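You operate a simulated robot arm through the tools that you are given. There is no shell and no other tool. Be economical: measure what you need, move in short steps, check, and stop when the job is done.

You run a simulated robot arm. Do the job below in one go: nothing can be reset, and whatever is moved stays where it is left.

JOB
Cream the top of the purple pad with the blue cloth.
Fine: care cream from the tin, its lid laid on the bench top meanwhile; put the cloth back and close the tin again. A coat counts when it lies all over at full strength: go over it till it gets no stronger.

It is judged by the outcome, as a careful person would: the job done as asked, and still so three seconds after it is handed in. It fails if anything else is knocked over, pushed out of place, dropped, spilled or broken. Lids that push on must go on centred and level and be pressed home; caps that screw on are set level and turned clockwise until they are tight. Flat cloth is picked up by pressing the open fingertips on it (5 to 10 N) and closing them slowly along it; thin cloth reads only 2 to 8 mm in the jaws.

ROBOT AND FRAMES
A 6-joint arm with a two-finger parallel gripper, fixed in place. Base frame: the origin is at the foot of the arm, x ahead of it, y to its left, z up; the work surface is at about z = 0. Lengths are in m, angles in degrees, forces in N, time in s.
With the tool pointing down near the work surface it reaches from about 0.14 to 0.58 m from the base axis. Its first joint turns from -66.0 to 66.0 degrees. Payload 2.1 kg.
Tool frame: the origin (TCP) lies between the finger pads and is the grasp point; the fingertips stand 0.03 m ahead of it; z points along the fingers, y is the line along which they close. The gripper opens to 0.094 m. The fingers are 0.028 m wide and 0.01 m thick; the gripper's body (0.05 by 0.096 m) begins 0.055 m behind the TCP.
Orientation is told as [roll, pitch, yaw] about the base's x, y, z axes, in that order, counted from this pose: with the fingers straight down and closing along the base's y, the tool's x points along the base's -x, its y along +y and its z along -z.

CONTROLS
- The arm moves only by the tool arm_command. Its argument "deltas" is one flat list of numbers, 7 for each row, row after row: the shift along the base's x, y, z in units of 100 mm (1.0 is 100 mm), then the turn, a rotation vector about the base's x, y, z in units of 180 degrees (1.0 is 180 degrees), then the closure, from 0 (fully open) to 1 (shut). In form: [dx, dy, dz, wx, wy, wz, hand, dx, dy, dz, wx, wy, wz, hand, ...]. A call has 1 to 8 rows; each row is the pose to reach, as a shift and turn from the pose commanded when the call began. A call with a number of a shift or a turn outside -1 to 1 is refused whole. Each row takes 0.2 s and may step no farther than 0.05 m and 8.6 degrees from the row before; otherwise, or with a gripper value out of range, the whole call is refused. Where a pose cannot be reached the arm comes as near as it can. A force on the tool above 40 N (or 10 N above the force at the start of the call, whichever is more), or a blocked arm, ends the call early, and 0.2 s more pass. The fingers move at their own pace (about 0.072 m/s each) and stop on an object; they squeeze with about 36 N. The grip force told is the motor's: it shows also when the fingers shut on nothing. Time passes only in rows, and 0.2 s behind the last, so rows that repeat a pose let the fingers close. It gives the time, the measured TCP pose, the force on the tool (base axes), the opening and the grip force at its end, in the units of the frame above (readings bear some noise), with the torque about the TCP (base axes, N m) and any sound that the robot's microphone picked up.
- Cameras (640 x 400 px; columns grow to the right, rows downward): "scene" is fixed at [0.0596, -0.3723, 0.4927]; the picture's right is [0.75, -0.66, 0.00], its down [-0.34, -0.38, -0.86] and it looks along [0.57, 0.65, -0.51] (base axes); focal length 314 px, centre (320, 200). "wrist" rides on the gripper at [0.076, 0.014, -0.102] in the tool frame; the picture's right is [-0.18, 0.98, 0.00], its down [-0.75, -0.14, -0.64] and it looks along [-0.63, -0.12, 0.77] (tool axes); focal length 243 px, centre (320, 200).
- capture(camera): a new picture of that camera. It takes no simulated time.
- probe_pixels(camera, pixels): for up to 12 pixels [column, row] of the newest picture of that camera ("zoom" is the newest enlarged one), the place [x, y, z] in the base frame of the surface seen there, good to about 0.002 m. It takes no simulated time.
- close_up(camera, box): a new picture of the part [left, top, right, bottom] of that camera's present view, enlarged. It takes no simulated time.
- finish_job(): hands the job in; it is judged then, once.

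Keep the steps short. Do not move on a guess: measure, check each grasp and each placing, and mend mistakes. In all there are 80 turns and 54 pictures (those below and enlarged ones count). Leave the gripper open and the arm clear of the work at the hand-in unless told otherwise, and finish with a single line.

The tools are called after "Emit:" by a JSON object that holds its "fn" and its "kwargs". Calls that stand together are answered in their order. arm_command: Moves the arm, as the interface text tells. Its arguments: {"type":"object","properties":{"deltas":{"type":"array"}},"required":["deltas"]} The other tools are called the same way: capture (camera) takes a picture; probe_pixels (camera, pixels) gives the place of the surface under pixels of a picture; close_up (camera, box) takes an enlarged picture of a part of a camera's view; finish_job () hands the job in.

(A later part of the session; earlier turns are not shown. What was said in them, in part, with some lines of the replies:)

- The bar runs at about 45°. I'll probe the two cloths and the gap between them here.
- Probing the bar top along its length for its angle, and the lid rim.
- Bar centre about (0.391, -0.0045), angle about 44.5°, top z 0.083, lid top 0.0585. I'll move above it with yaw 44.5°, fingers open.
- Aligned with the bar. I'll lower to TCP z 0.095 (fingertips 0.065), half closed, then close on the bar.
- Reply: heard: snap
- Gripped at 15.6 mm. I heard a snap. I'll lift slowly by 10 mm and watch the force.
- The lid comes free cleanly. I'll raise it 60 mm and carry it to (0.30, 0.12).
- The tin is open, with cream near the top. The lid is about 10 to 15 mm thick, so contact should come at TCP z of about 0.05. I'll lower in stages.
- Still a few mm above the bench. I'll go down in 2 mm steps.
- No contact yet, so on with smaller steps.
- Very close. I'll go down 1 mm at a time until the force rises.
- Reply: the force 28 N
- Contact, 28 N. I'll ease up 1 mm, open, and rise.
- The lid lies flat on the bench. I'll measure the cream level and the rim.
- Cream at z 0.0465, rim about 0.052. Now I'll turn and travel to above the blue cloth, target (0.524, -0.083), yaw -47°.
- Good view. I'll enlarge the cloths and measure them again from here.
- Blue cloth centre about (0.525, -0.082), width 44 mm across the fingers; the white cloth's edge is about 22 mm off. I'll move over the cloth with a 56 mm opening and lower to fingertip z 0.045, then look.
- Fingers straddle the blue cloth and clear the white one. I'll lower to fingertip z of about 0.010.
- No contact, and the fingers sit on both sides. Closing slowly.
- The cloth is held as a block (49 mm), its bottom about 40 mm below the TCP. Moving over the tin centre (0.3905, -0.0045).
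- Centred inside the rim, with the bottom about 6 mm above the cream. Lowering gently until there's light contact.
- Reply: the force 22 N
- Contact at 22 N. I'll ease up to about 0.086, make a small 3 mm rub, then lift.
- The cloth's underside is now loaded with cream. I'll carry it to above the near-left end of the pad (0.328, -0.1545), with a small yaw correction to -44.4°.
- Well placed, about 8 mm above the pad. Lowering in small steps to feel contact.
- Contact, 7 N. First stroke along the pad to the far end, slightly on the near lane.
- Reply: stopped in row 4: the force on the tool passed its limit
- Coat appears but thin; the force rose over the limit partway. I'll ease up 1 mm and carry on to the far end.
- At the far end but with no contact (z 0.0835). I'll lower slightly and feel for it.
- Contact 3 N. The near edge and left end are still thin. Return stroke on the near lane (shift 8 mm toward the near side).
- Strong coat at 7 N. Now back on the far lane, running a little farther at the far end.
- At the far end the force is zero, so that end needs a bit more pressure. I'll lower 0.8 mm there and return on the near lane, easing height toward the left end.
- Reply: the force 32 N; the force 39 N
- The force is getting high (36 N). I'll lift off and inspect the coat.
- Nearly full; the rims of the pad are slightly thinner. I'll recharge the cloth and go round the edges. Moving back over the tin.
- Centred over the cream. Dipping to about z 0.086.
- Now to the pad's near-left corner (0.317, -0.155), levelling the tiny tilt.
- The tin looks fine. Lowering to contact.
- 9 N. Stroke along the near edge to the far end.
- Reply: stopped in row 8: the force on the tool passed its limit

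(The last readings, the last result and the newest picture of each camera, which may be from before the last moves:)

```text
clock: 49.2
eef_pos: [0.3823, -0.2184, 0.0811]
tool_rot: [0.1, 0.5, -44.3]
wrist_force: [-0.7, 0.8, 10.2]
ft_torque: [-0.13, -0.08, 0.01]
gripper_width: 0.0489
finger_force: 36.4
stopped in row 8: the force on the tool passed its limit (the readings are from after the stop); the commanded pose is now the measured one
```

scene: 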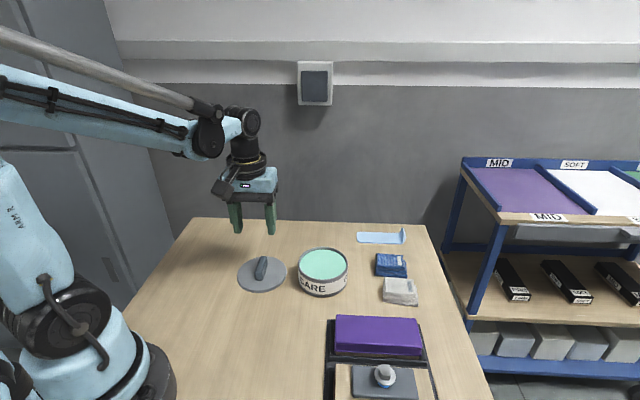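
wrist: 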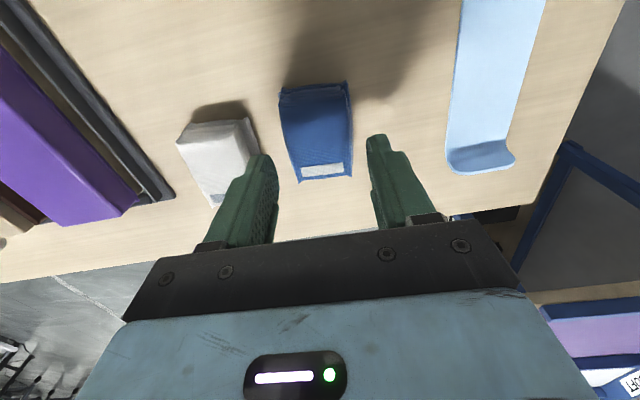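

At the far end with 10 N. Now across the far end to the far lane and back left, 0.5 mm higher.

Emit:
{"fn": "arm_command", "kwargs": {"deltas": [0.055, 0.055, 0.004, 0, -0.001, 0, 1, 0.11, 0.11, 0.006, 0, -0.002, 0, 1, 0.0, 0.215, 0.007, 0, -0.002, 0, 1, -0.11, 0.32, 0.008, 0, -0.002, 0, 1, -0.22, 0.43, 0.009, 0, -0.002, 0, 1, -0.33, 0.54, 0.01, 0, -0.002, 0, 1, -0.44, 0.645, 0.01, 0, -0.002, 0, 1, -0.54, 0.74, 0.01, 0, -0.002, 0, 1]}}

Emit:
{"fn": "close_up", "kwargs": {"camera": "scene", "box": [310, 275, 454, 365]}}

```text
clock: 51.0
eef_pos: [0.3269, -0.1438, 0.0816]
tool_rot: [0.4, 0.1, -44.3]
wrist_force: [6.8, -7.8, 17.6]
ft_torque: [-0.43, -0.22, 0.09]
gripper_width: 0.0488
finger_force: 36.1
```

```text
4.44 times, centred on (382, 320) of scene
```

zoom: 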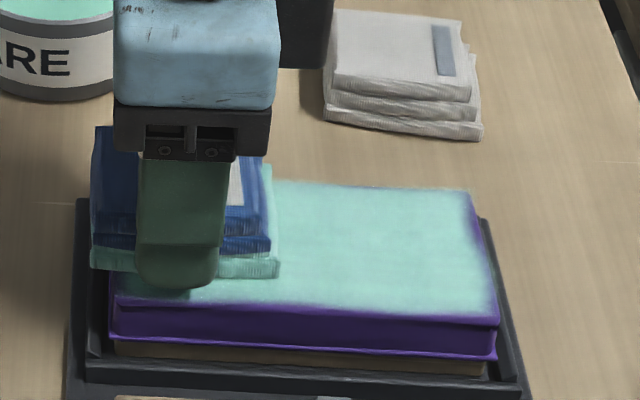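

Now across the left end to the near side, and a last pass along the near edge, extending a bit beyond at the far end.

Emit:
{"fn": "arm_command", "kwargs": {"deltas": [-0.06, -0.06, 0.003, 0, 0, 0, 1, -0.13, -0.13, 0.003, 0, 0, 0, 1, -0.03, -0.228, 0.003, 0, 0, 0, 1, 0.07, -0.326, 0.003, 0, 0, 0, 1, 0.17, -0.424, 0.003, 0, 0, 0, 1, 0.27, -0.522, 0.003, 0, 0, 0, 1, 0.37, -0.62, 0.002, 0, 0, 0, 1, 0.47, -0.718, 0.001, 0, 0, 0, 1]}}

Emit:
{"fn": "arm_command", "kwargs": {"deltas": [0.08, -0.075, 0, 0, 0, 0, 1, 0.11, -0.1, 0, 0, 0, 0, 1, 0.18, -0.035, 0, 0, 0, 0, 1, 0.25, 0.035, 0, 0, 0, 0, 1, 0.18, -0.035, 0, 0, 0, 0, 1]}}

```text
clock: 52.8
eef_pos: [0.375, -0.218, 0.0828]
tool_rot: [0.4, 0.1, -44.3]
wrist_force: [0.0, -0.1, -0.2]
ft_torque: [-0.03, 0.04, 0.01]
gripper_width: 0.0488
finger_force: 36.2
```

```text
clock: 54.0
eef_pos: [0.3943, -0.2191, 0.082]
tool_rot: [0.3, 0.1, -44.3]
wrist_force: [-0.3, 0.6, -0.1]
ft_torque: [0.0, 0.01, 0.02]
gripper_width: 0.0489
finger_force: 36.2
```

No contact at the far end. I'll lower there until I feel it.

Emit:
{"fn": "arm_command", "kwargs": {"deltas": [-0.03, 0.03, -0.006, -0.002, 0, 0, 1, -0.03, 0.03, -0.012, -0.002, 0, 0, 1]}}

```text
clock: 54.6
eef_pos: [0.3902, -0.2166, 0.0817]
tool_rot: [0.1, -0.2, -44.3]
wrist_force: [0.4, -1.9, 8.8]
ft_torque: [0.17, 0.22, 0.04]
gripper_width: 0.0488
finger_force: 35.6
```

9 N. Rubbing across the far end both ways.

Emit:
{"fn": "arm_command", "kwargs": {"deltas": [-0.07, -0.07, 0, 0, 0, 0, 1, 0, 0, 0, 0, 0, 0, 1, 0.07, 0.07, 0, 0, 0, 0, 1, 0, 0.14, 0, 0, 0, 0, 1, -0.07, 0.07, 0, 0, 0, 0, 1, -0.14, 0, 0, 0, 0, 0, 1, -0.07, -0.07, 0, 0, 0, 0, 1, 0, 0, 0, 0, 0, 0, 1]}}

Emit:
{"fn": "arm_command", "kwargs": {"deltas": [0.1, 0.1, 0.2, 0, 0, 0, 1, 0.3, 0.3, 0.4, 0, 0, 0, 1, 0.5, 0.5, 0.5, 0, 0, 0, 1, 0.6, 0.7, 0.5, 0, 0, 0, 1, 0.6, 0.8, 0.5, 0, 0, 0, 1]}}

Emit:
{"fn": "close_up", "kwargs": {"camera": "scene", "box": [310, 275, 454, 365]}}

```text
clock: 56.1
eef_pos: [0.3774, -0.2146, 0.0811]
tool_rot: [0.3, 0.1, -44.2]
wrist_force: [0.0, 1.3, 12.3]
ft_torque: [-0.15, -0.01, -0.05]
gripper_width: 0.0487
finger_force: 36.0
stopped in row 7: the force on the tool passed its limit (the readings are from after the stop); the commanded pose is now the measured one
```

```text
clock: 57.3
eef_pos: [0.4385, -0.1348, 0.1323]
tool_rot: [0.3, 0.1, -44.2]
wrist_force: [-0.6, 0.6, -0.4]
ft_torque: [0.0, -0.03, -0.01]
gripper_width: 0.0488
finger_force: 35.7
```

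```text
4.44 times, centred on (382, 320) of scene
```

zoom: 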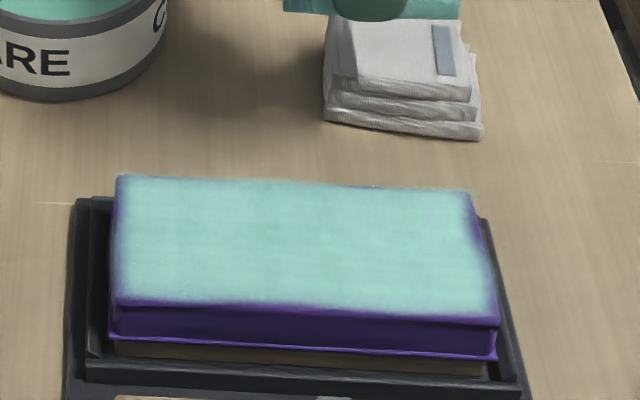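

It looks the same as before this round, so it gets no stronger. A closer look at the edges to be sure.

Emit:
{"fn": "close_up", "kwargs": {"camera": "scene", "box": [390, 305, 438, 335]}}

Emit:
{"fn": "close_up", "kwargs": {"camera": "scene", "box": [328, 305, 376, 350]}}

```text
13.33 times, centred on (414, 320) of scene
```

zoom: 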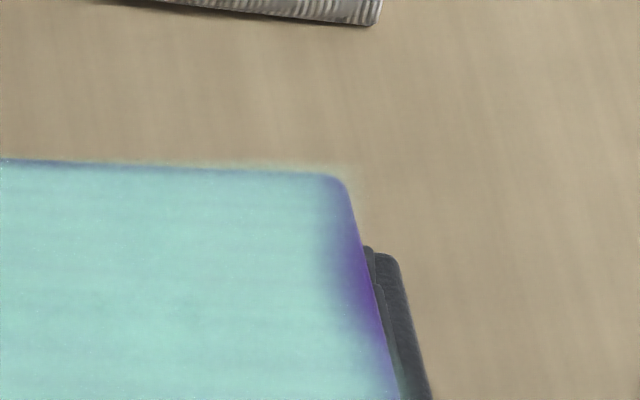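

```text
8.89 times, centred on (352, 328) of scene
```

zoom: 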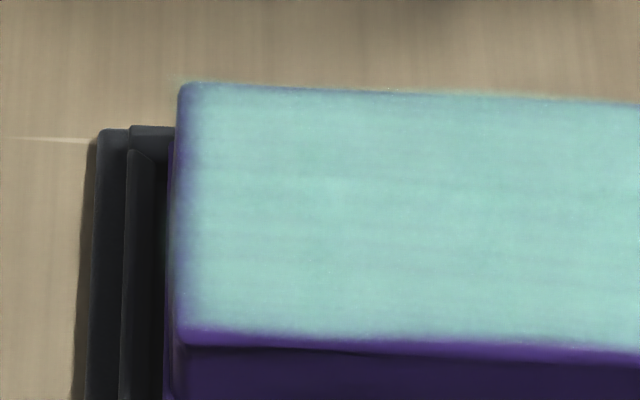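

There's a small thin wedge at the right end and a thin left margin. Probing whether that is still the flat top.

Emit:
{"fn": "close_up", "kwargs": {"camera": "scene", "box": [390, 305, 438, 335]}}

Emit:
{"fn": "probe_pixels", "kwargs": {"camera": "zoom", "pixels": [[300, 200], [330, 195], [342, 210], [350, 240], [340, 270], [355, 280], [365, 300], [320, 300], [375, 330], [300, 390], [385, 380]]}}

```text
13.33 times, centred on (414, 320) of scene
```

zoom: 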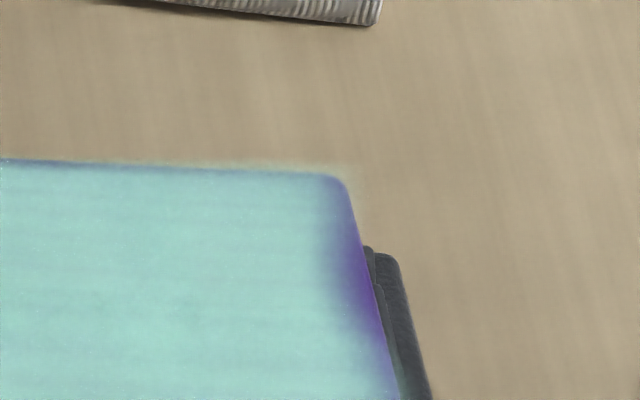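

```text
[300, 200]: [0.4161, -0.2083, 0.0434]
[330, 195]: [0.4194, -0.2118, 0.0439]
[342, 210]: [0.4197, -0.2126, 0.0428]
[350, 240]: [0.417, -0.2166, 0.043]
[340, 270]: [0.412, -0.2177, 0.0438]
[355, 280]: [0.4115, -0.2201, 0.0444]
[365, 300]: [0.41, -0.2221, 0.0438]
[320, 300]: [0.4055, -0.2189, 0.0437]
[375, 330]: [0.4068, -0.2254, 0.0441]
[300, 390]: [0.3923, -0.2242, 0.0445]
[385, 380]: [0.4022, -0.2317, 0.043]
```

It is flat top with thin cream there. I'll go back over the far end, farther out (u about +56 mm).

Emit:
{"fn": "arm_command", "kwargs": {"deltas": [-0.14, -0.28, 0, -0.0015, 0, 0, 1, -0.29, -0.56, 0, -0.0015, 0, 0, 1, -0.433, -0.852, 0, -0.0015, 0, 0, 1, -0.433, -0.852, -0.25, -0.0015, 0, 0, 1, -0.433, -0.852, -0.43, -0.0015, 0, 0, 1, -0.433, -0.852, -0.49, -0.0015, 0, 0, 1, -0.433, -0.852, -0.502, -0.0015, 0, 0, 1]}}

Emit:
{"fn": "arm_command", "kwargs": {"deltas": [0, 0, -0.004, 0, 0, 0, 1, 0, 0, -0.008, 0, 0, 0, 1]}}

```text
clock: 58.9
eef_pos: [0.3942, -0.2196, 0.0807]
tool_rot: [0.1, -0.1, -44.2]
wrist_force: [-2.0, -2.3, 16.9]
ft_torque: [0.03, 0.18, -0.01]
gripper_width: 0.0487
finger_force: 35.8
```

```text
clock: 59.5
eef_pos: [0.3944, -0.2207, 0.081]
tool_rot: [0.1, 0.1, -44.2]
wrist_force: [0.7, 0.9, 12.5]
ft_torque: [-0.04, 0.01, 0.03]
gripper_width: 0.0487
finger_force: 36.1
stopped in row 2: the force on the tool passed its limit (the readings are from after the stop); the commanded pose is now the measured one
```

12 N. Rubbing across and along at the far end.

Emit:
{"fn": "arm_command", "kwargs": {"deltas": [-0.08, -0.08, 0.002, 0, 0, 0, 1, 0, 0, 0.003, 0, 0, 0, 1, 0.08, 0.08, 0.003, 0, 0, 0, 1, 0, 0, 0.003, 0, 0, 0, 1, -0.07, 0.07, 0.003, 0, 0, 0, 1, -0.14, 0.0, 0.003, 0, 0, 0, 1, -0.04, -0.1, 0.003, 0, 0, 0, 1, 0.02, -0.02, 0.003, 0, 0, 0, 1]}}

Emit:
{"fn": "arm_command", "kwargs": {"deltas": [0.0, 0.0, 0.1, 0, 0, 0, 1, 0.0, 0.0, 0.3, 0, 0, 0, 1, -0.2, 0.2, 0.3, 0, 0, 0, 1, -0.45, 0.45, 0.3, 0, 0, 0, 1, -0.65, 0.65, 0.3, 0, 0, 0, 1, -0.85, 0.85, 0.3, 0, 0, 0, 1]}}

Emit:
{"fn": "close_up", "kwargs": {"camera": "scene", "box": [390, 305, 438, 335]}}

```text
clock: 61.3
eef_pos: [0.3966, -0.2234, 0.081]
tool_rot: [0.1, 0.0, -44.2]
wrist_force: [-0.5, 0.2, -0.3]
ft_torque: [-0.02, 0.01, -0.01]
gripper_width: 0.0487
finger_force: 35.7
```

```text
clock: 62.7
eef_pos: [0.3102, -0.1375, 0.1095]
tool_rot: [0.1, 0.1, -44.3]
wrist_force: [0.8, 0.3, -1.1]
ft_torque: [0.01, 0.01, -0.01]
gripper_width: 0.0489
finger_force: 36.1
```

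```text
13.33 times, centred on (414, 320) of scene
```

zoom: 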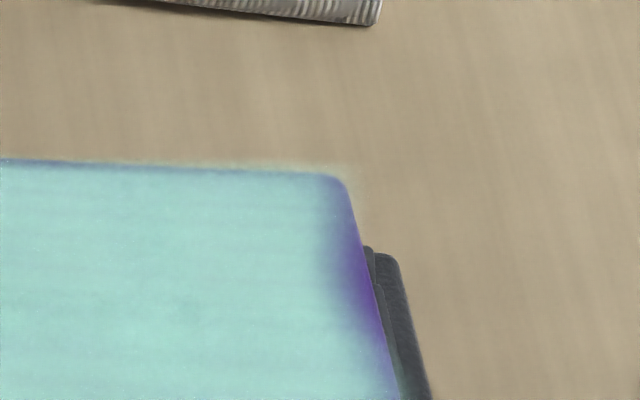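

The edge wedge is unchanged, so it is edge shading and not missing coat. For safety, one equal rub at the left end (u about -52 mm).

Emit:
{"fn": "arm_command", "kwargs": {"deltas": [0.075, -0.073, 0, 0, 0, 0, 1, 0.075, -0.073, -0.2, 0, 0, 0, 1, 0.075, -0.073, -0.26, 0, 0, 0, 1, 0.075, -0.073, -0.275, 0, 0, 0, 1, 0.075, -0.073, -0.275, 0, 0, 0, 1]}}

```text
clock: 63.9
eef_pos: [0.318, -0.145, 0.0834]
tool_rot: [0.1, -0.1, -44.2]
wrist_force: [-0.5, 0.1, -0.1]
ft_torque: [-0.03, 0.0, 0.01]
gripper_width: 0.0487
finger_force: 36.6
```

Emit:
{"fn": "arm_command", "kwargs": {"deltas": [0, 0, -0.008, 0, 0, 0, 1, 0, 0, -0.014, 0, 0, 0, 1]}}

```text
clock: 64.5
eef_pos: [0.318, -0.1449, 0.0831]
tool_rot: [0.1, 0.0, -44.2]
wrist_force: [0.0, -0.2, -0.6]
ft_torque: [-0.02, 0.01, 0.02]
gripper_width: 0.0487
finger_force: 36.2
```

Emit:
{"fn": "arm_command", "kwargs": {"deltas": [0, 0, -0.006, 0, 0, 0, 1, 0, 0, -0.01, 0, 0, 0, 1]}}

```text
clock: 65.1
eef_pos: [0.3181, -0.1449, 0.0815]
tool_rot: [0.1, -0.1, -44.2]
wrist_force: [-0.1, 0.9, 0.2]
ft_torque: [0.06, -0.03, -0.01]
gripper_width: 0.0491
finger_force: 35.8
```

Just touching. I'll go 0.5 mm lower and rub across.

Emit:
{"fn": "arm_command", "kwargs": {"deltas": [0, 0, -0.005, 0, 0, 0, 1, -0.08, -0.08, -0.005, 0, 0, 0, 1, 0, 0, -0.005, 0, 0, 0, 1, 0.08, 0.08, -0.005, 0, 0, 0, 1, 0, 0, -0.005, 0, 0, 0, 1, 0, 0, -0.005, 0, 0, 0, 1]}}

Emit:
{"fn": "arm_command", "kwargs": {"deltas": [0, 0, 0.1, 0, 0, 0, 1, 0, 0, 0.4, 0, 0, 0, 1, 0.3, 0.25, 0.6, 0, 0, 0, 1, 0.65, 0.4, 0.6, 0, 0, 0, 1, 1.0, 0.5, 0.6, 0, 0, 0, 1]}}

Emit:
{"fn": "close_up", "kwargs": {"camera": "scene", "box": [310, 275, 454, 365]}}

```text
clock: 66.5
eef_pos: [0.3195, -0.1433, 0.0815]
tool_rot: [0.3, 0.0, -44.1]
wrist_force: [8.3, 7.8, 23.4]
ft_torque: [-0.03, -0.33, 0.14]
gripper_width: 0.0487
finger_force: 36.1
```

```text
clock: 67.7
eef_pos: [0.4199, -0.0931, 0.1411]
tool_rot: [0.1, 0.0, -44.3]
wrist_force: [-0.5, 0.1, -0.2]
ft_torque: [-0.02, 0.06, -0.01]
gripper_width: 0.0488
finger_force: 36.4
```

```text
4.44 times, centred on (382, 320) of scene
```

zoom: 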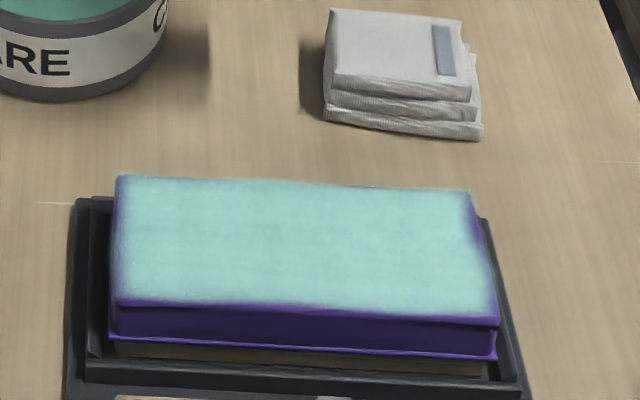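

The coat is even and full. Now the cloth goes back to where I took it: (0.524, -0.081), yaw -47°.

Emit:
{"fn": "arm_command", "kwargs": {"deltas": [0.33, 0.04, 0, 0, 0, -0.007, 1, 0.67, 0.08, 0, 0, 0, -0.0155, 1, 1.0, 0.112, 0, 0, 0, -0.0155, 1, 1.0, 0.115, -0.1, 0, 0, -0.0155, 1]}}

Emit:
{"fn": "arm_command", "kwargs": {"deltas": [0.045, 0, -0.3, 0, 0, 0, 1, 0.045, 0, -0.6, 0, 0, 0, 1, 0.045, 0, -0.8, 0, 0, 0, 1, 0.045, 0, -0.84, 0, 0, 0, 1, 0.045, 0, -0.84, 0, 0, 0, 1]}}

Emit:
{"fn": "close_up", "kwargs": {"camera": "scene", "box": [340, 225, 460, 315]}}

```text
clock: 68.7
eef_pos: [0.5193, -0.083, 0.1314]
tool_rot: [0.0, 0.0, -46.9]
wrist_force: [0.1, 0.0, 0.5]
ft_torque: [-0.03, 0.0, -0.03]
gripper_width: 0.0487
finger_force: 35.4
```

```text
clock: 69.9
eef_pos: [0.5241, -0.084, 0.0472]
tool_rot: [0.0, 0.0, -46.9]
wrist_force: [1.0, -1.2, 0.1]
ft_torque: [-0.03, -0.02, 0.03]
gripper_width: 0.0491
finger_force: 36.4
```

```text
4.44 times, centred on (400, 270) of scene
```

zoom: 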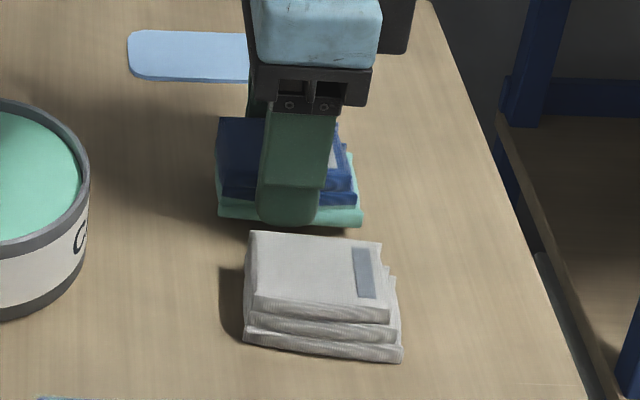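

About 3 mm to the right of the original spot; correcting and lowering to contact.

Emit:
{"fn": "arm_command", "kwargs": {"deltas": [-0.015, 0.025, -0.03, 0, 0, 0, 1, -0.015, 0.025, -0.05, 0, 0, 0, 1, -0.015, 0.025, -0.06, 0, 0, 0, 1]}}

```text
clock: 70.7
eef_pos: [0.5219, -0.0804, 0.0408]
tool_rot: [0.2, 0.1, -46.9]
wrist_force: [-0.9, 0.6, 0.0]
ft_torque: [0.01, -0.05, 0.03]
gripper_width: 0.0488
finger_force: 36.1
```

Emit:
{"fn": "arm_command", "kwargs": {"deltas": [0, 0, -0.01, 0, 0, 0, 1, 0, 0, -0.017, 0, 0, 0, 1]}}

```text
clock: 71.3
eef_pos: [0.5216, -0.0813, 0.0392]
tool_rot: [0.2, 0.0, -47.0]
wrist_force: [0.8, 0.8, 0.6]
ft_torque: [-0.06, 0.05, 0.01]
gripper_width: 0.0487
finger_force: 35.8
```

Just touching down. I'll go 0.5 mm lower, then open to 56 mm gently.

Emit:
{"fn": "arm_command", "kwargs": {"deltas": [0, 0, -0.006, 0, 0, 0, 1, 0, 0, -0.006, 0, 0, 0, 0.48, 0, 0, -0.006, 0, 0, 0, 0.44, 0, 0, -0.006, 0, 0, 0, 0.4, 0, 0, -0.006, 0, 0, 0, 0.39, 0, 0, -0.006, 0, 0, 0, 0.39]}}

Emit:
{"fn": "arm_command", "kwargs": {"deltas": [0, 0, 0.15, 0, 0, 0, 0.39, 0, 0, 0.4, 0, 0, 0, 0.39, 0, 0, 0.7, 0, 0, 0, 0.39, 0, 0, 1.0, 0, 0, 0, 0.39]}}

Emit:
{"fn": "close_up", "kwargs": {"camera": "scene", "box": [340, 225, 460, 315]}}

```text
clock: 72.7
eef_pos: [0.5213, -0.0815, 0.0397]
tool_rot: [0.2, 0.0, -46.9]
wrist_force: [0.3, -0.4, 0.2]
ft_torque: [0.0, 0.01, 0.0]
gripper_width: 0.0571
finger_force: 0.0
```

```text
clock: 73.7
eef_pos: [0.524, -0.0796, 0.1383]
tool_rot: [0.1, 0.0, -46.9]
wrist_force: [0.7, -0.5, 0.3]
ft_torque: [0.01, 0.0, 0.01]
gripper_width: 0.0574
finger_force: 0.0
```

```text
4.44 times, centred on (400, 270) of scene
```

zoom: 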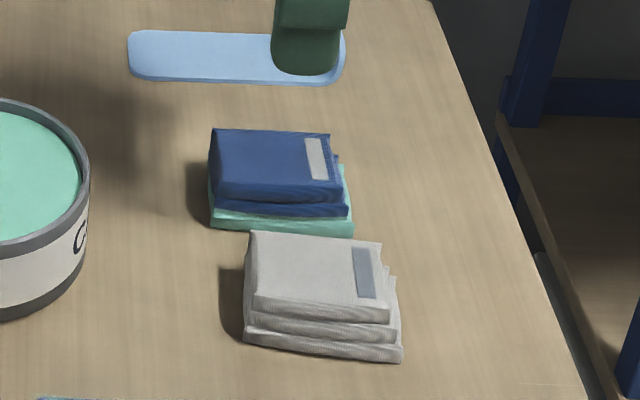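

The cloth is back in place. Now back to the lid at (0.303, 0.095), yaw 44.5°.

Emit:
{"fn": "arm_command", "kwargs": {"deltas": [-0.125, 0.1, 0, 0, 0, 0.046, 0.4, -0.25, 0.2, 0, 0, 0, 0.092, 0.4, -0.375, 0.3, 0, 0, 0, 0.138, 0.4, -0.5, 0.4, 0, 0, 0, 0.184, 0.4, -0.625, 0.5, 0, 0, 0, 0.23, 0.4, -0.75, 0.6, 0, 0, 0, 0.276, 0.4, -0.875, 0.7, 0, 0, 0, 0.322, 0.4, -1.0, 0.8, 0, 0, 0, 0.368, 0.4]}}

Emit:
{"fn": "arm_command", "kwargs": {"deltas": [-0.3, 0.23, 0, 0, 0, 0.046, 0.4, -0.6, 0.46, 0, 0, 0, 0.092, 0.4, -0.9, 0.7, 0, 0, 0, 0.138, 0.4, -1.0, 0.94, 0, 0, 0, 0.14, 0.4]}}

Emit:
{"fn": "close_up", "kwargs": {"camera": "wrist", "box": [220, 50, 420, 175]}}

```text
clock: 75.5
eef_pos: [0.4206, -0.0007, 0.1392]
tool_rot: [0.2, 0.0, 19.4]
wrist_force: [0.2, 0.1, 0.3]
ft_torque: [0.0, 0.02, 0.02]
gripper_width: 0.0565
finger_force: 0.0
```

```text
clock: 76.5
eef_pos: [0.3227, 0.0938, 0.1378]
tool_rot: [0.1, 0.1, 44.5]
wrist_force: [1.1, -0.6, 0.0]
ft_torque: [0.0, -0.02, 0.0]
gripper_width: 0.0559
finger_force: 0.1
```

```text
3.20 times, centred on (320, 112) of wrist
```

zoom: 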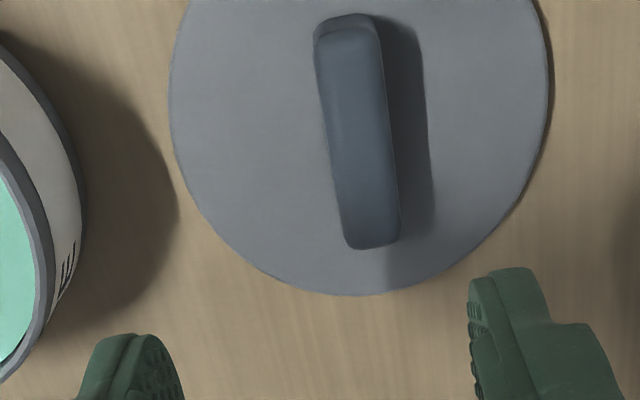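

Checking the lid's bar position before gripping.

Emit:
{"fn": "probe_pixels", "kwargs": {"camera": "zoom", "pixels": [[320, 40], [375, 30], [350, 235], [392, 232], [355, 135], [185, 160], [545, 110]]}}

```text
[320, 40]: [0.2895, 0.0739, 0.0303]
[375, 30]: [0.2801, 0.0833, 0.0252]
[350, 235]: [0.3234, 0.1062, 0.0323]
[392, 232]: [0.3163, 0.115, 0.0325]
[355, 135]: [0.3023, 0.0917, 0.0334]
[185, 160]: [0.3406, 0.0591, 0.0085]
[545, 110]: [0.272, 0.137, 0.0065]
```

Bar centre (0.3025, 0.0947), as left. Lowering to z of about 0.046 and closing.

Emit:
{"fn": "arm_command", "kwargs": {"deltas": [-0.195, 0.01, -0.3, 0, 0, 0, 0.4, -0.195, 0.01, -0.6, 0, 0, 0, 0.4, -0.195, 0.01, -0.85, 0, 0, 0, 0.4, -0.195, 0.01, -0.91, 0, 0, 0, 0.4, -0.195, 0.01, -0.91, 0, 0, 0, 0.6, -0.195, 0.01, -0.91, 0, 0, 0, 0.8, -0.195, 0.01, -0.91, 0, 0, 0, 1, -0.195, 0.01, -0.91, 0, 0, 0, 1]}}

Emit:
{"fn": "arm_command", "kwargs": {"deltas": [0, 0, 0.1, 0, 0, 0, 1, 0, 0, 0.4, 0, 0, 0, 1, 0, 0, 0.8, 0, 0, 0, 1, 0, 0, 0.9, 0, 0, 0, 1, 0.25, -0.28, 0.9, 0, 0, 0, 1, 0.5, -0.56, 0.9, 0, 0, 0, 1, 0.7, -0.8, 0.9, 0, 0, 0, 1, 0.88, -1.0, 0.9, 0, 0, 0, 1]}}

Emit:
{"fn": "close_up", "kwargs": {"camera": "scene", "box": [265, 200, 385, 300]}}

```text
clock: 78.3
eef_pos: [0.3025, 0.0937, 0.0464]
tool_rot: [0.0, 0.0, 44.4]
wrist_force: [0.0, -0.7, 0.7]
ft_torque: [0.01, -0.03, -0.01]
gripper_width: 0.0158
finger_force: 35.9
```

```text
clock: 80.1
eef_pos: [0.3917, -0.0066, 0.1356]
tool_rot: [0.0, 0.0, 44.5]
wrist_force: [-0.7, -0.4, -0.4]
ft_torque: [0.01, -0.03, 0.0]
gripper_width: 0.0162
finger_force: 35.8
```

```text
4.00 times, centred on (325, 250) of scene
```

zoom: 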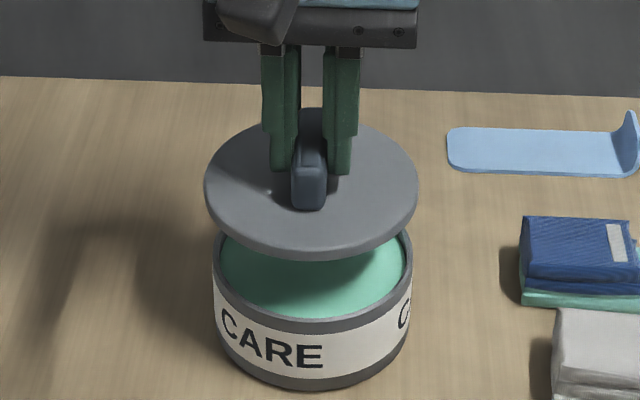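

The lid hangs level over the tin, and the tin hasn't shifted. I'll fine-centre to (0.3905, -0.0045) and lower to just above the rim.

Emit:
{"fn": "arm_command", "kwargs": {"deltas": [-0.012, 0.02, -0.15, 0, 0, 0, 1, -0.012, 0.02, -0.28, 0, 0, 0, 1, -0.012, 0.02, -0.33, 0, 0, 0, 1, -0.012, 0.02, -0.33, 0, 0, 0, 1]}}

Emit:
{"fn": "close_up", "kwargs": {"camera": "scene", "box": [285, 230, 365, 300]}}

```text
clock: 81.1
eef_pos: [0.3896, -0.0034, 0.1038]
tool_rot: [0.1, 0.1, 44.6]
wrist_force: [1.3, -0.8, -0.9]
ft_torque: [-0.04, -0.04, -0.01]
gripper_width: 0.016
finger_force: 36.2
```

```text
5.71 times, centred on (325, 265) of scene
```

zoom: 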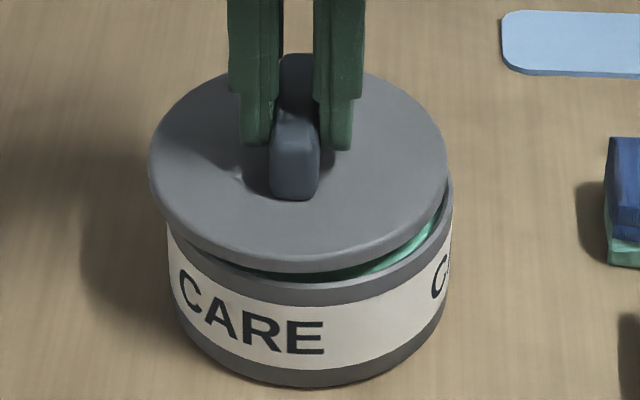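

The lid looks a few mm left of the tin axis here. I'll measure both outlines.

Emit:
{"fn": "probe_pixels", "kwargs": {"camera": "zoom", "pixels": [[190, 262], [230, 288], [310, 302], [380, 291], [425, 265], [449, 225], [153, 165], [200, 228], [300, 255], [400, 228], [443, 165], [370, 85]]}}

Emit:
{"fn": "capture", "kwargs": {"camera": "wrist"}}

```text
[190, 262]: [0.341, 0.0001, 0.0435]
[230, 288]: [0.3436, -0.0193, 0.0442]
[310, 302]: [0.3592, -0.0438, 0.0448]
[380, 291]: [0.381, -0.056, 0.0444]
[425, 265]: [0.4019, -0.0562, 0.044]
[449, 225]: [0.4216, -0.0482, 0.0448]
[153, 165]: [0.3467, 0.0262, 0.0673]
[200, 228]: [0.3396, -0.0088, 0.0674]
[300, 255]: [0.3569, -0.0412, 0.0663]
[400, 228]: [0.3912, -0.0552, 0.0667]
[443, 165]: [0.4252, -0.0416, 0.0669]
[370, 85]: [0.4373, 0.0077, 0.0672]
```

```text
10 pictures are left
```

wrist: 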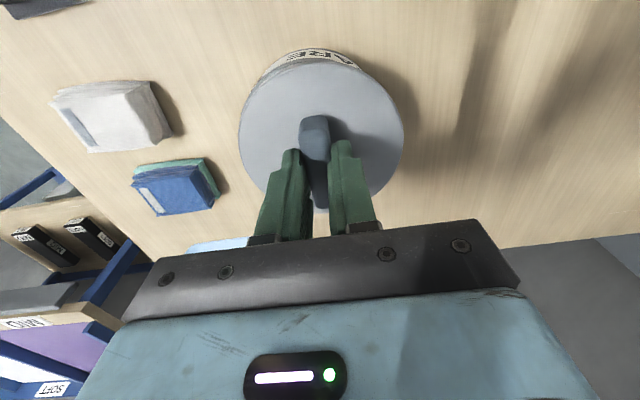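

Fitted centres: tin (0.393, -0.0045), lid (0.389, -0.0043). I'll shift the lid +3.5 mm in x and re-measure.

Emit:
{"fn": "arm_command", "kwargs": {"deltas": [0.035, -0.008, 0, 0, 0, 0, 1, 0.035, -0.008, 0, 0, 0, 0, 1]}}

Emit:
{"fn": "close_up", "kwargs": {"camera": "scene", "box": [285, 230, 365, 300]}}

Emit:
{"fn": "probe_pixels", "kwargs": {"camera": "zoom", "pixels": [[190, 262], [230, 288], [310, 302], [380, 291], [425, 265], [449, 225], [160, 165], [207, 230], [307, 257], [407, 228], [448, 165], [375, 85]]}}

```text
clock: 81.7
eef_pos: [0.3918, -0.004, 0.1033]
tool_rot: [0.0, 0.0, 44.6]
wrist_force: [0.0, 0.0, 0.6]
ft_torque: [0.0, 0.02, 0.0]
gripper_width: 0.0159
finger_force: 35.5
```

```text
5.71 times, centred on (325, 265) of scene
```

zoom: 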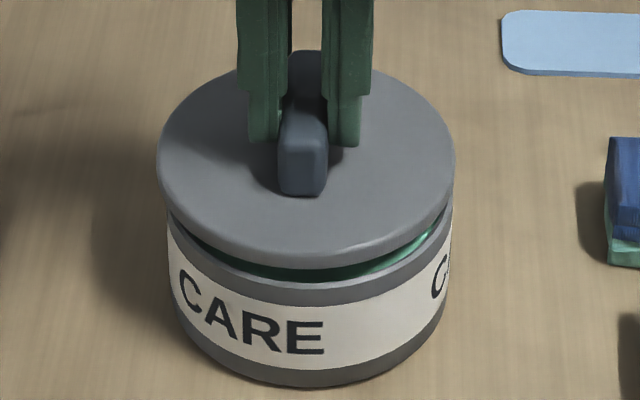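

```text
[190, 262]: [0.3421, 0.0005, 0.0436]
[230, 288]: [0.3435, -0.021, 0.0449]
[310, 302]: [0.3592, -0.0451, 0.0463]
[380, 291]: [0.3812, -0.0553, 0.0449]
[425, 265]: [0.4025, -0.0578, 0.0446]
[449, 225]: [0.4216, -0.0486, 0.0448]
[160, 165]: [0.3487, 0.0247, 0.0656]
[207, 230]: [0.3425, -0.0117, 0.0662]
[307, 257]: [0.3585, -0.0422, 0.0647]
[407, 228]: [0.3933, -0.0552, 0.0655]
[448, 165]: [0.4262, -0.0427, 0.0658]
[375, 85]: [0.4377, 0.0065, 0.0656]
```

Remaining offset about +2 mm in x. Correcting, then lowering toward contact.

Emit:
{"fn": "arm_command", "kwargs": {"deltas": [0.018, -0.001, 0, 0, 0, 0, 1, 0.018, -0.001, -0.02, 0, 0, 0, 1, 0.018, -0.001, -0.04, 0, 0, 0, 1]}}

Emit:
{"fn": "close_up", "kwargs": {"camera": "scene", "box": [285, 230, 365, 300]}}

```text
clock: 82.5
eef_pos: [0.3951, -0.0021, 0.1019]
tool_rot: [0.1, 0.0, 44.5]
wrist_force: [0.1, 0.0, -0.8]
ft_torque: [-0.01, 0.0, -0.03]
gripper_width: 0.0159
finger_force: 35.8
```

```text
5.71 times, centred on (325, 265) of scene
```

zoom: 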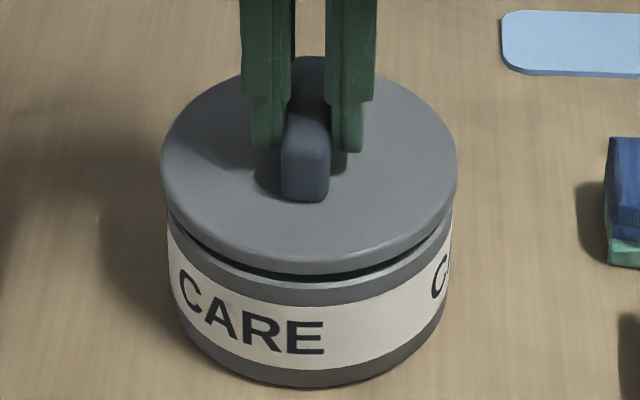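

Sideways it's centred now (lid 161–457, tin 166–453). Lowering in 1 mm steps.

Emit:
{"fn": "arm_command", "kwargs": {"deltas": [0, 0, -0.015, 0, 0, 0, 1, 0, 0, -0.03, 0, 0, 0, 1, 0, 0, -0.04, 0, 0, 0, 1]}}

Emit:
{"fn": "close_up", "kwargs": {"camera": "scene", "box": [285, 230, 365, 300]}}

Emit:
{"fn": "probe_pixels", "kwargs": {"camera": "zoom", "pixels": [[165, 180], [210, 245], [310, 270], [410, 240], [453, 180], [380, 100], [230, 292], [310, 305], [380, 295], [190, 262], [449, 225]]}}

```text
clock: 83.3
eef_pos: [0.3957, -0.0042, 0.0972]
tool_rot: [0.1, 0.1, 44.5]
wrist_force: [-0.1, -0.7, -0.7]
ft_torque: [0.04, 0.02, 0.0]
gripper_width: 0.0158
finger_force: 35.7
```

```text
5.71 times, centred on (325, 265) of scene
```

zoom: 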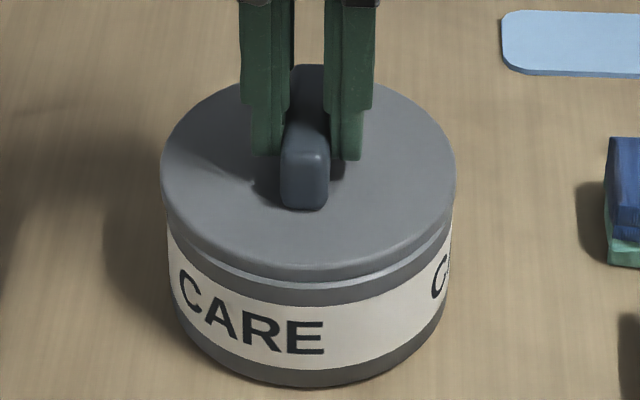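

```text
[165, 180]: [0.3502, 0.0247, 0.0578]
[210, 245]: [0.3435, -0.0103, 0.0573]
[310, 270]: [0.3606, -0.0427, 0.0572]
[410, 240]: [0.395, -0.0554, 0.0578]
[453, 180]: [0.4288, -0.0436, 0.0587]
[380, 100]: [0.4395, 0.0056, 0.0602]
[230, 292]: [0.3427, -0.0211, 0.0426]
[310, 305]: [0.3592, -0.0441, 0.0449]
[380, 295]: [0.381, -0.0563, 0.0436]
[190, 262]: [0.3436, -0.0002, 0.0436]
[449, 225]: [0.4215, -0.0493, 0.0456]
```

Level, even gap, still free. Now pressing it home gently.

Emit:
{"fn": "arm_command", "kwargs": {"deltas": [0, 0, -0.01, 0, 0, 0, 1, 0, 0, -0.02, 0, 0, 0, 1, 0, 0, -0.03, 0, 0, 0, 1]}}

```text
clock: 84.1
eef_pos: [0.3953, -0.0033, 0.0945]
tool_rot: [0.2, -0.2, 44.5]
wrist_force: [1.9, 3.4, 28.2]
ft_torque: [0.09, -0.06, -0.05]
gripper_width: 0.0159
finger_force: 35.9
```

28 N and resisting. Pressing further.

Emit:
{"fn": "arm_command", "kwargs": {"deltas": [0, 0, -0.01, 0, 0, 0, 1, 0, 0, -0.02, 0, 0, 0, 1, 0, 0, -0.03, 0, 0, 0, 1]}}

Emit:
{"fn": "close_up", "kwargs": {"camera": "scene", "box": [285, 230, 365, 300]}}

```text
clock: 84.9
eef_pos: [0.3945, -0.0052, 0.0912]
tool_rot: [0.1, -0.1, 44.5]
wrist_force: [-2.0, 8.7, 26.7]
ft_torque: [0.08, 0.01, -0.07]
gripper_width: 0.0159
finger_force: 36.5
```

```text
5.71 times, centred on (325, 265) of scene
```

zoom: 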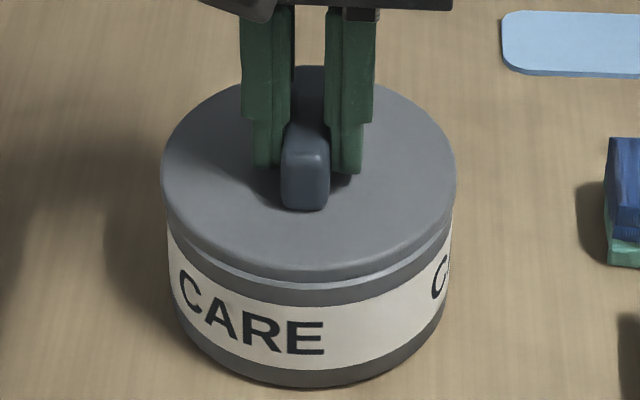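

The fingers slid down the bar a little. I'll probe the lid's present height and the tin rim to compare with the start (lid top 0.0585).

Emit:
{"fn": "probe_pixels", "kwargs": {"camera": "zoom", "pixels": [[180, 180], [220, 235], [310, 258], [400, 235], [440, 180], [380, 110], [250, 160], [310, 275], [310, 283], [310, 290], [310, 300], [310, 310]]}}

```text
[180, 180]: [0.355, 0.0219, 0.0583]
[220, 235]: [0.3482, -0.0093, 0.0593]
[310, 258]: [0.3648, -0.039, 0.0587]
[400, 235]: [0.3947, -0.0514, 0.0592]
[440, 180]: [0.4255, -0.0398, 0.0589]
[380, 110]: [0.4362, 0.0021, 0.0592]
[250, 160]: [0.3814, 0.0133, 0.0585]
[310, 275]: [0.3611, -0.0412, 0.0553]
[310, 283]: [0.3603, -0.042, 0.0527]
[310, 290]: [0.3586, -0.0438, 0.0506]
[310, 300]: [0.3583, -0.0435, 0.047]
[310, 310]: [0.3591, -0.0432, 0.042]
```

The lid is level and back at about its original height, but no snap was heard. I'll release, close the fingers, and press on the middle of the bar's top to make sure it's home.

Emit:
{"fn": "arm_command", "kwargs": {"deltas": [0, 0, 0.02, 0, 0, 0, 0.8, 0, 0, 0.02, 0, 0, 0, 0.6, 0, 0, 0.02, 0, 0, 0, 0.6, 0, 0, 0.3, 0, 0, 0, 0.6, 0, 0, 0.4, 0, 0, 0, 0.8, 0, 0, 0.4, 0, 0, 0, 1, 0, 0, 0.4, 0, 0, 0, 1, 0, 0, 0.4, 0, 0, 0, 1]}}

Emit:
{"fn": "arm_command", "kwargs": {"deltas": [0, 0, -0.1, 0, 0, 0, 1, 0, 0, -0.14, 0, 0, 0, 1, 0, 0, -0.16, 0, 0, 0, 1, 0, 0, -0.18, 0, 0, 0, 1]}}

```text
clock: 86.7
eef_pos: [0.3952, -0.0038, 0.1305]
tool_rot: [0.1, 0.0, 44.5]
wrist_force: [0.2, -0.6, 0.2]
ft_torque: [-0.03, 0.06, 0.02]
gripper_width: 0.0
finger_force: 33.0
heard: snap
```

```text
clock: 87.7
eef_pos: [0.3932, -0.0042, 0.1118]
tool_rot: [0.1, 0.1, 44.5]
wrist_force: [-0.1, 0.0, -0.7]
ft_torque: [0.02, 0.0, -0.01]
gripper_width: 0.0
finger_force: 33.2
```

A snap was heard (either the lid or the fingers shutting). Pressing on the bar top.

Emit:
{"fn": "arm_command", "kwargs": {"deltas": [0, 0, -0.01, 0, 0, 0, 1, 0, 0, -0.02, 0, 0, 0, 1, 0, 0, -0.03, 0, 0, 0, 1, 0, 0, -0.04, 0, 0, 0, 1]}}

```text
clock: 88.4
eef_pos: [0.3939, -0.0029, 0.1119]
tool_rot: [0.2, 0.2, 44.5]
wrist_force: [-1.0, -0.2, 12.3]
ft_torque: [0.02, -0.02, -0.01]
gripper_width: 0.0
finger_force: 33.0
stopped in row 3: the force on the tool passed its limit (the readings are from after the stop); the commanded pose is now the measured one
```

Pressed above 40 N, and the lid stands firm. Lifting clear and checking.

Emit:
{"fn": "arm_command", "kwargs": {"deltas": [0, 0, 0.2, 0, 0, 0, 1, 0, 0, 0.5, 0, 0, 0, 0.6, -0.2, 0.1, 0.8, 0, 0, 0, 0.3, -0.5, 0.3, 1.0, 0, 0, 0, 0, -0.8, 0.6, 1.0, 0, 0, 0, 0, -0.8, 0.9, 1.0, 0, 0, 0, 0]}}

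Emit:
{"fn": "close_up", "kwargs": {"camera": "scene", "box": [285, 230, 365, 300]}}

Emit:
{"fn": "probe_pixels", "kwargs": {"camera": "zoom", "pixels": [[180, 180], [220, 235], [310, 258], [400, 235], [440, 180], [380, 110], [250, 160], [310, 275], [310, 283], [310, 290], [310, 140], [310, 80]]}}

```text
clock: 89.8
eef_pos: [0.3154, 0.0849, 0.2117]
tool_rot: [0.1, 0.1, 44.5]
wrist_force: [-0.7, -0.1, 0.4]
ft_torque: [0.0, 0.02, -0.01]
gripper_width: 0.094
finger_force: 0.0
```

```text
5.71 times, centred on (325, 265) of scene
```

zoom: 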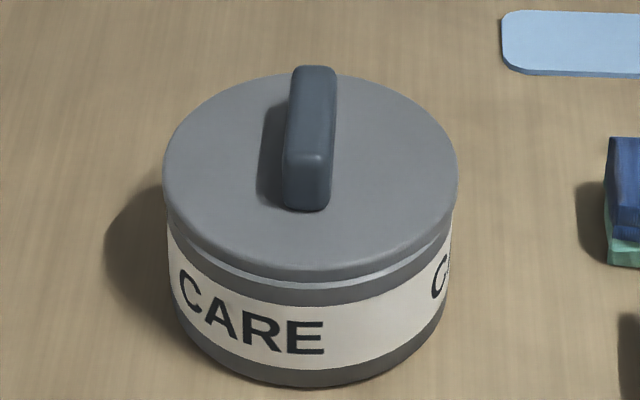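

```text
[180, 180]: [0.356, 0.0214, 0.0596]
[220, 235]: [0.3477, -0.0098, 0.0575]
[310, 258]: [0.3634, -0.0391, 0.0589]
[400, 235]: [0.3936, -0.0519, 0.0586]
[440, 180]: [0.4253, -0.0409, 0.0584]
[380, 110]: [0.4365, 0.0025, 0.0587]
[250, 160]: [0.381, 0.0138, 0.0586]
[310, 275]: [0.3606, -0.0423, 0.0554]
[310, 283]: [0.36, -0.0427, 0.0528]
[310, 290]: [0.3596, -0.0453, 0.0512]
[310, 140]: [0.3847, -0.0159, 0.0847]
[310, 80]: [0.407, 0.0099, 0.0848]
```

The lid is level, but a thin groove shows under it. I'll take the same enlargement as at the start, for direct comparison.

Emit:
{"fn": "close_up", "kwargs": {"camera": "scene", "box": [290, 230, 434, 320]}}

```text
4.44 times, centred on (362, 275) of scene
```

zoom: 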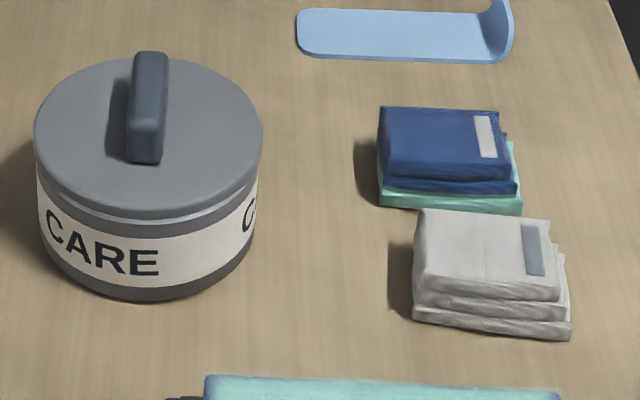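

Compared with the start, the tin is unmoved but the lid sits about 5 px "up" in the picture, with rim showing in front. It may be off-centre away from the camera (along the bar) and not home. Probing the same lid points as at the start.

Emit:
{"fn": "probe_pixels", "kwargs": {"camera": "zoom", "pixels": [[150, 57], [146, 119], [150, 145], [150, 157], [38, 135], [257, 135], [195, 67], [140, 206], [100, 66], [90, 198], [200, 195], [150, 61]]}}

```text
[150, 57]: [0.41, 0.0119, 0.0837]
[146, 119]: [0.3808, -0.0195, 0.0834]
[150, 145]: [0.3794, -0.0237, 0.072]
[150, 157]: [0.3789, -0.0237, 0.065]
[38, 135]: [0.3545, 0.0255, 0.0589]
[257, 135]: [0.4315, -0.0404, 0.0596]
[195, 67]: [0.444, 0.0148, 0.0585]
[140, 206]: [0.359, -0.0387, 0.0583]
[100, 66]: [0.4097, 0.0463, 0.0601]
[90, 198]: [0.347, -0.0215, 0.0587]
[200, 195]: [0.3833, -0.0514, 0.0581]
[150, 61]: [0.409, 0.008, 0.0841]
```

Confirmed: the lid sits (+3.4, +3.2) mm off the original, along its bar, at nearly the same height. I'll regrip at (0.394, -0.001), lift a little, shift back and press again.

Emit:
{"fn": "arm_command", "kwargs": {"deltas": [0.2, -0.22, -0.1, 0, 0, 0, 0.2, 0.4, -0.44, -0.3, 0, 0, 0, 0.4, 0.6, -0.65, -0.5, 0, 0, 0, 0.4, 0.785, -0.861, -0.7, 0, 0, 0, 0.4, 0.785, -0.861, -0.7, 0, 0, 0, 0.4]}}

Emit:
{"fn": "arm_command", "kwargs": {"deltas": [0, 0, -0.25, 0, 0, 0, 0.5, 0, 0, -0.45, 0, 0, 0, 0.5, 0, 0, -0.45, 0, 0, 0, 0.5]}}

```text
clock: 91.0
eef_pos: [0.3934, -0.0006, 0.1424]
tool_rot: [0.1, 0.2, 44.4]
wrist_force: [-0.3, 0.2, 0.0]
ft_torque: [0.01, 0.0, 0.05]
gripper_width: 0.0564
finger_force: 0.0
```

```text
clock: 91.8
eef_pos: [0.3939, -0.0008, 0.0979]
tool_rot: [0.2, 0.1, 44.4]
wrist_force: [0.6, 0.3, -1.2]
ft_torque: [-0.02, 0.05, -0.03]
gripper_width: 0.0469
finger_force: 0.0
```

Around the bar at (0.394, -0.001, 0.098). Closing and lifting 7 mm.

Emit:
{"fn": "arm_command", "kwargs": {"deltas": [0, 0, 0, 0, 0, 0, 0.7, 0, 0, 0, 0, 0, 0, 0.85, 0, 0, 0, 0, 0, 0, 1, 0, 0, 0, 0, 0, 0, 1, 0, 0, 0.03, 0, 0, 0, 1, 0, 0, 0.07, 0, 0, 0, 1, 0, 0, 0.07, 0, 0, 0, 1]}}

Emit:
{"fn": "arm_command", "kwargs": {"deltas": [-0.017, -0.016, 0, 0, 0, 0, 1, -0.034, -0.032, 0, 0, 0, 0, 1, -0.034, -0.032, -0.03, 0, 0, 0, 1, -0.034, -0.032, -0.05, 0, 0, 0, 1, -0.034, -0.032, -0.05, 0, 0, 0, 1]}}

Emit:
{"fn": "close_up", "kwargs": {"camera": "scene", "box": [290, 230, 434, 320]}}

Emit:
{"fn": "probe_pixels", "kwargs": {"camera": "zoom", "pixels": [[38, 137], [257, 137], [195, 70], [140, 208], [150, 150], [90, 200], [200, 198]]}}

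```text
clock: 93.4
eef_pos: [0.3936, -0.0007, 0.104]
tool_rot: [0.3, 0.1, 44.5]
wrist_force: [-0.3, -0.3, -0.5]
ft_torque: [0.02, 0.01, -0.01]
gripper_width: 0.0158
finger_force: 35.4
heard: snap
```

```text
clock: 94.6
eef_pos: [0.3892, -0.005, 0.0998]
tool_rot: [0.2, 0.1, 44.6]
wrist_force: [0.0, 0.6, -0.3]
ft_torque: [0.0, 0.02, 0.01]
gripper_width: 0.0161
finger_force: 36.1
```

```text
4.44 times, centred on (362, 275) of scene
```

zoom: 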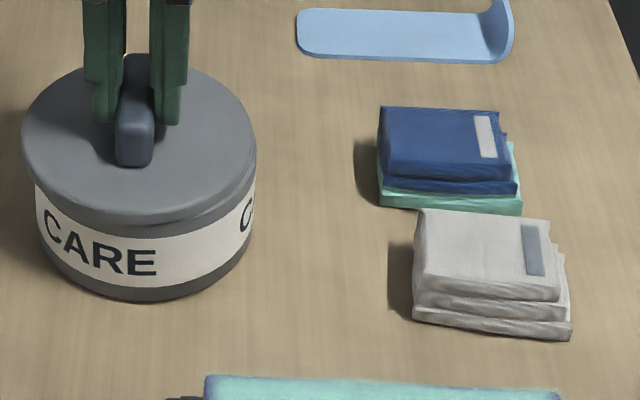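

```text
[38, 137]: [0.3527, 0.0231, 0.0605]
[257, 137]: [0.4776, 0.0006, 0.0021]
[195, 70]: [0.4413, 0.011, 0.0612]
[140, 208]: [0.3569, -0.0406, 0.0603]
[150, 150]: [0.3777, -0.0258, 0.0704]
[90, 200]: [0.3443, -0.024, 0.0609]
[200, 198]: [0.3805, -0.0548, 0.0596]
```

The lid is now about 2.5 mm left of the tin axis (22–256 against 35–254). Shifting (+2.6, -1.0) mm, still just above the rim.

Emit:
{"fn": "arm_command", "kwargs": {"deltas": [0.013, -0.005, 0, 0, 0, 0, 1, 0.026, -0.01, 0, 0, 0, 0, 1, 0.026, -0.01, 0, 0, 0, 0, 1]}}

Emit:
{"fn": "close_up", "kwargs": {"camera": "scene", "box": [285, 230, 365, 300]}}

Emit:
{"fn": "probe_pixels", "kwargs": {"camera": "zoom", "pixels": [[167, 175], [205, 235], [310, 262], [400, 237], [448, 175], [370, 95], [200, 275], [240, 297], [310, 306], [380, 297], [425, 270], [446, 235]]}}

```text
clock: 95.4
eef_pos: [0.3908, -0.0043, 0.0981]
tool_rot: [0.2, 0.1, 44.6]
wrist_force: [-0.9, 0.5, -0.2]
ft_torque: [-0.01, 0.01, 0.01]
gripper_width: 0.0161
finger_force: 36.0
```

```text
5.71 times, centred on (325, 265) of scene
```

zoom: 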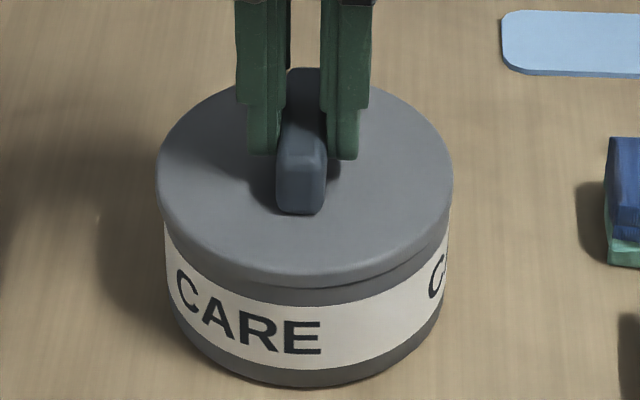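

```text
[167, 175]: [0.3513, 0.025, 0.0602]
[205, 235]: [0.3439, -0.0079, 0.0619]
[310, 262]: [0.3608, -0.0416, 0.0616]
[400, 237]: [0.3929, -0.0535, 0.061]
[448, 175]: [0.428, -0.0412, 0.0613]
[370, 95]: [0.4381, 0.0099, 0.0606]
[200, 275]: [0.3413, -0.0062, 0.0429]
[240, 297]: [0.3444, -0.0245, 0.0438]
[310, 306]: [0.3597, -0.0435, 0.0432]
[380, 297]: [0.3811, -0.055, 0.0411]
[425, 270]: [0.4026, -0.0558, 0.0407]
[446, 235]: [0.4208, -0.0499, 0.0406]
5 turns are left
```

Well centred now (lid 155–453, tin 163–449), 5 turns left. Pressing straight down, listening for the snap; the fingers stay gripped.

Emit:
{"fn": "arm_command", "kwargs": {"deltas": [0.006, -0.005, -0.015, 0, 0, 0, 1, 0.006, -0.005, -0.03, 0, 0, 0, 1, 0.006, -0.005, -0.045, 0, 0, 0, 1, 0.006, -0.005, -0.055, 0, 0, 0, 1, 0.006, -0.005, -0.065, 0, 0, 0, 1]}}

Emit:
{"fn": "arm_command", "kwargs": {"deltas": [0, 0, -0.01, 0, 0, 0, 1, 0, 0, -0.02, 0, 0, 0, 1, 0, 0, -0.03, 0, 0, 0, 1]}}

```text
clock: 96.6
eef_pos: [0.3928, -0.0059, 0.0925]
tool_rot: [0.1, 0.0, 44.4]
wrist_force: [3.3, -4.8, 28.0]
ft_torque: [-0.19, -0.09, 0.01]
gripper_width: 0.0161
finger_force: 35.9
heard: snap
```

```text
clock: 97.4
eef_pos: [0.3926, -0.0054, 0.0891]
tool_rot: [0.1, -0.1, 44.5]
wrist_force: [2.5, -1.7, 27.5]
ft_torque: [-0.13, -0.18, -0.03]
gripper_width: 0.016
finger_force: 36.3
4 turns are left
```

It snapped while being pressed. Now I'll open without lifting, rise, and press once more on the bar's top with closed fingers.

Emit:
{"fn": "arm_command", "kwargs": {"deltas": [0, 0, 0.015, 0, 0, 0, 0.9, 0, 0, 0.015, 0, 0, 0, 0.7, 0, 0, 0.015, 0, 0, 0, 0.55, 0, 0, 0.015, 0, 0, 0, 0.55, 0, 0, 0.15, 0, 0, 0, 0.55, 0, 0, 0.4, 0, 0, 0, 0.55, 0, 0, 0.45, 0, 0, 0, 1, 0, 0, 0.45, 0, 0, 0, 1]}}

Emit:
{"fn": "arm_command", "kwargs": {"deltas": [0, 0, 0, 0, 0, 0, 1, 0, 0, 0, 0, 0, 0, 1, 0, 0, -0.15, 0, 0, 0, 1, 0, 0, -0.19, 0, 0, 0, 1, 0, 0, -0.22, 0, 0, 0, 1, 0, 0, -0.24, 0, 0, 0, 1, 0, 0, -0.25, 0, 0, 0, 1, 0, 0, -0.26, 0, 0, 0, 1]}}

Emit:
{"fn": "arm_command", "kwargs": {"deltas": [0, 0, 0.2, 0, 0, 0, 1, 0, 0, 0.5, 0, 0, 0, 0.6, -0.2, 0.1, 0.8, 0, 0, 0, 0.3, -0.5, 0.3, 1.0, 0, 0, 0, 0, -0.8, 0.6, 1.0, 0, 0, 0, 0, -0.8, 0.9, 1.0, 0, 0, 0, 0]}}

Emit:
{"fn": "close_up", "kwargs": {"camera": "scene", "box": [290, 230, 434, 320]}}

Emit:
{"fn": "probe_pixels", "kwargs": {"camera": "zoom", "pixels": [[38, 140], [255, 140], [195, 72], [140, 208], [90, 200], [200, 198], [150, 62]]}}

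```text
clock: 99.2
eef_pos: [0.3917, -0.0049, 0.1342]
tool_rot: [0.2, 0.0, 44.5]
wrist_force: [0.2, -0.3, 0.1]
ft_torque: [0.0, 0.01, 0.03]
gripper_width: 0.0
finger_force: 32.8
```

```text
clock: 100.6
eef_pos: [0.3926, -0.0039, 0.1113]
tool_rot: [0.2, 0.2, 44.5]
wrist_force: [-0.4, 0.6, 12.3]
ft_torque: [0.02, 0.0, -0.03]
gripper_width: 0.0
finger_force: 33.3
stopped in row 7: the force on the tool passed its limit (the readings are from after the stop); the commanded pose is now the measured one
```

```text
clock: 102.0
eef_pos: [0.3133, 0.0856, 0.2128]
tool_rot: [0.2, 0.1, 44.5]
wrist_force: [0.1, 0.0, 0.6]
ft_torque: [0.02, 0.0, -0.01]
gripper_width: 0.0938
finger_force: 0.0
```

```text
4.44 times, centred on (362, 275) of scene
```

zoom: 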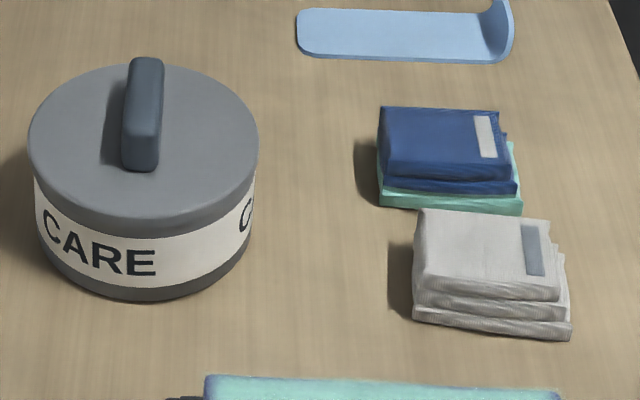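

```text
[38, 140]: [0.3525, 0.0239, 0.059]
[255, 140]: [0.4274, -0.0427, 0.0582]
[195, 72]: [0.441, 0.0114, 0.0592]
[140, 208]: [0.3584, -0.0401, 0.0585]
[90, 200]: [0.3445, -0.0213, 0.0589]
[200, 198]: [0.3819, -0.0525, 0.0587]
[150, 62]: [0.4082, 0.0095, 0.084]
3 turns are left
```

The tin looks as it did at the start: no groove, lid level, centred and snapped home. The cloth is back, the coat is full, and the gripper is open and clear. Handing in.

Emit:
{"fn": "finish_job", "kwargs": {}}

```text
The job is handed in.
```

The purple pad's top is creamed until it got no stronger, the blue cloth is back in its place, the CARE tin is closed with its lid pressed home, and the job is handed in.
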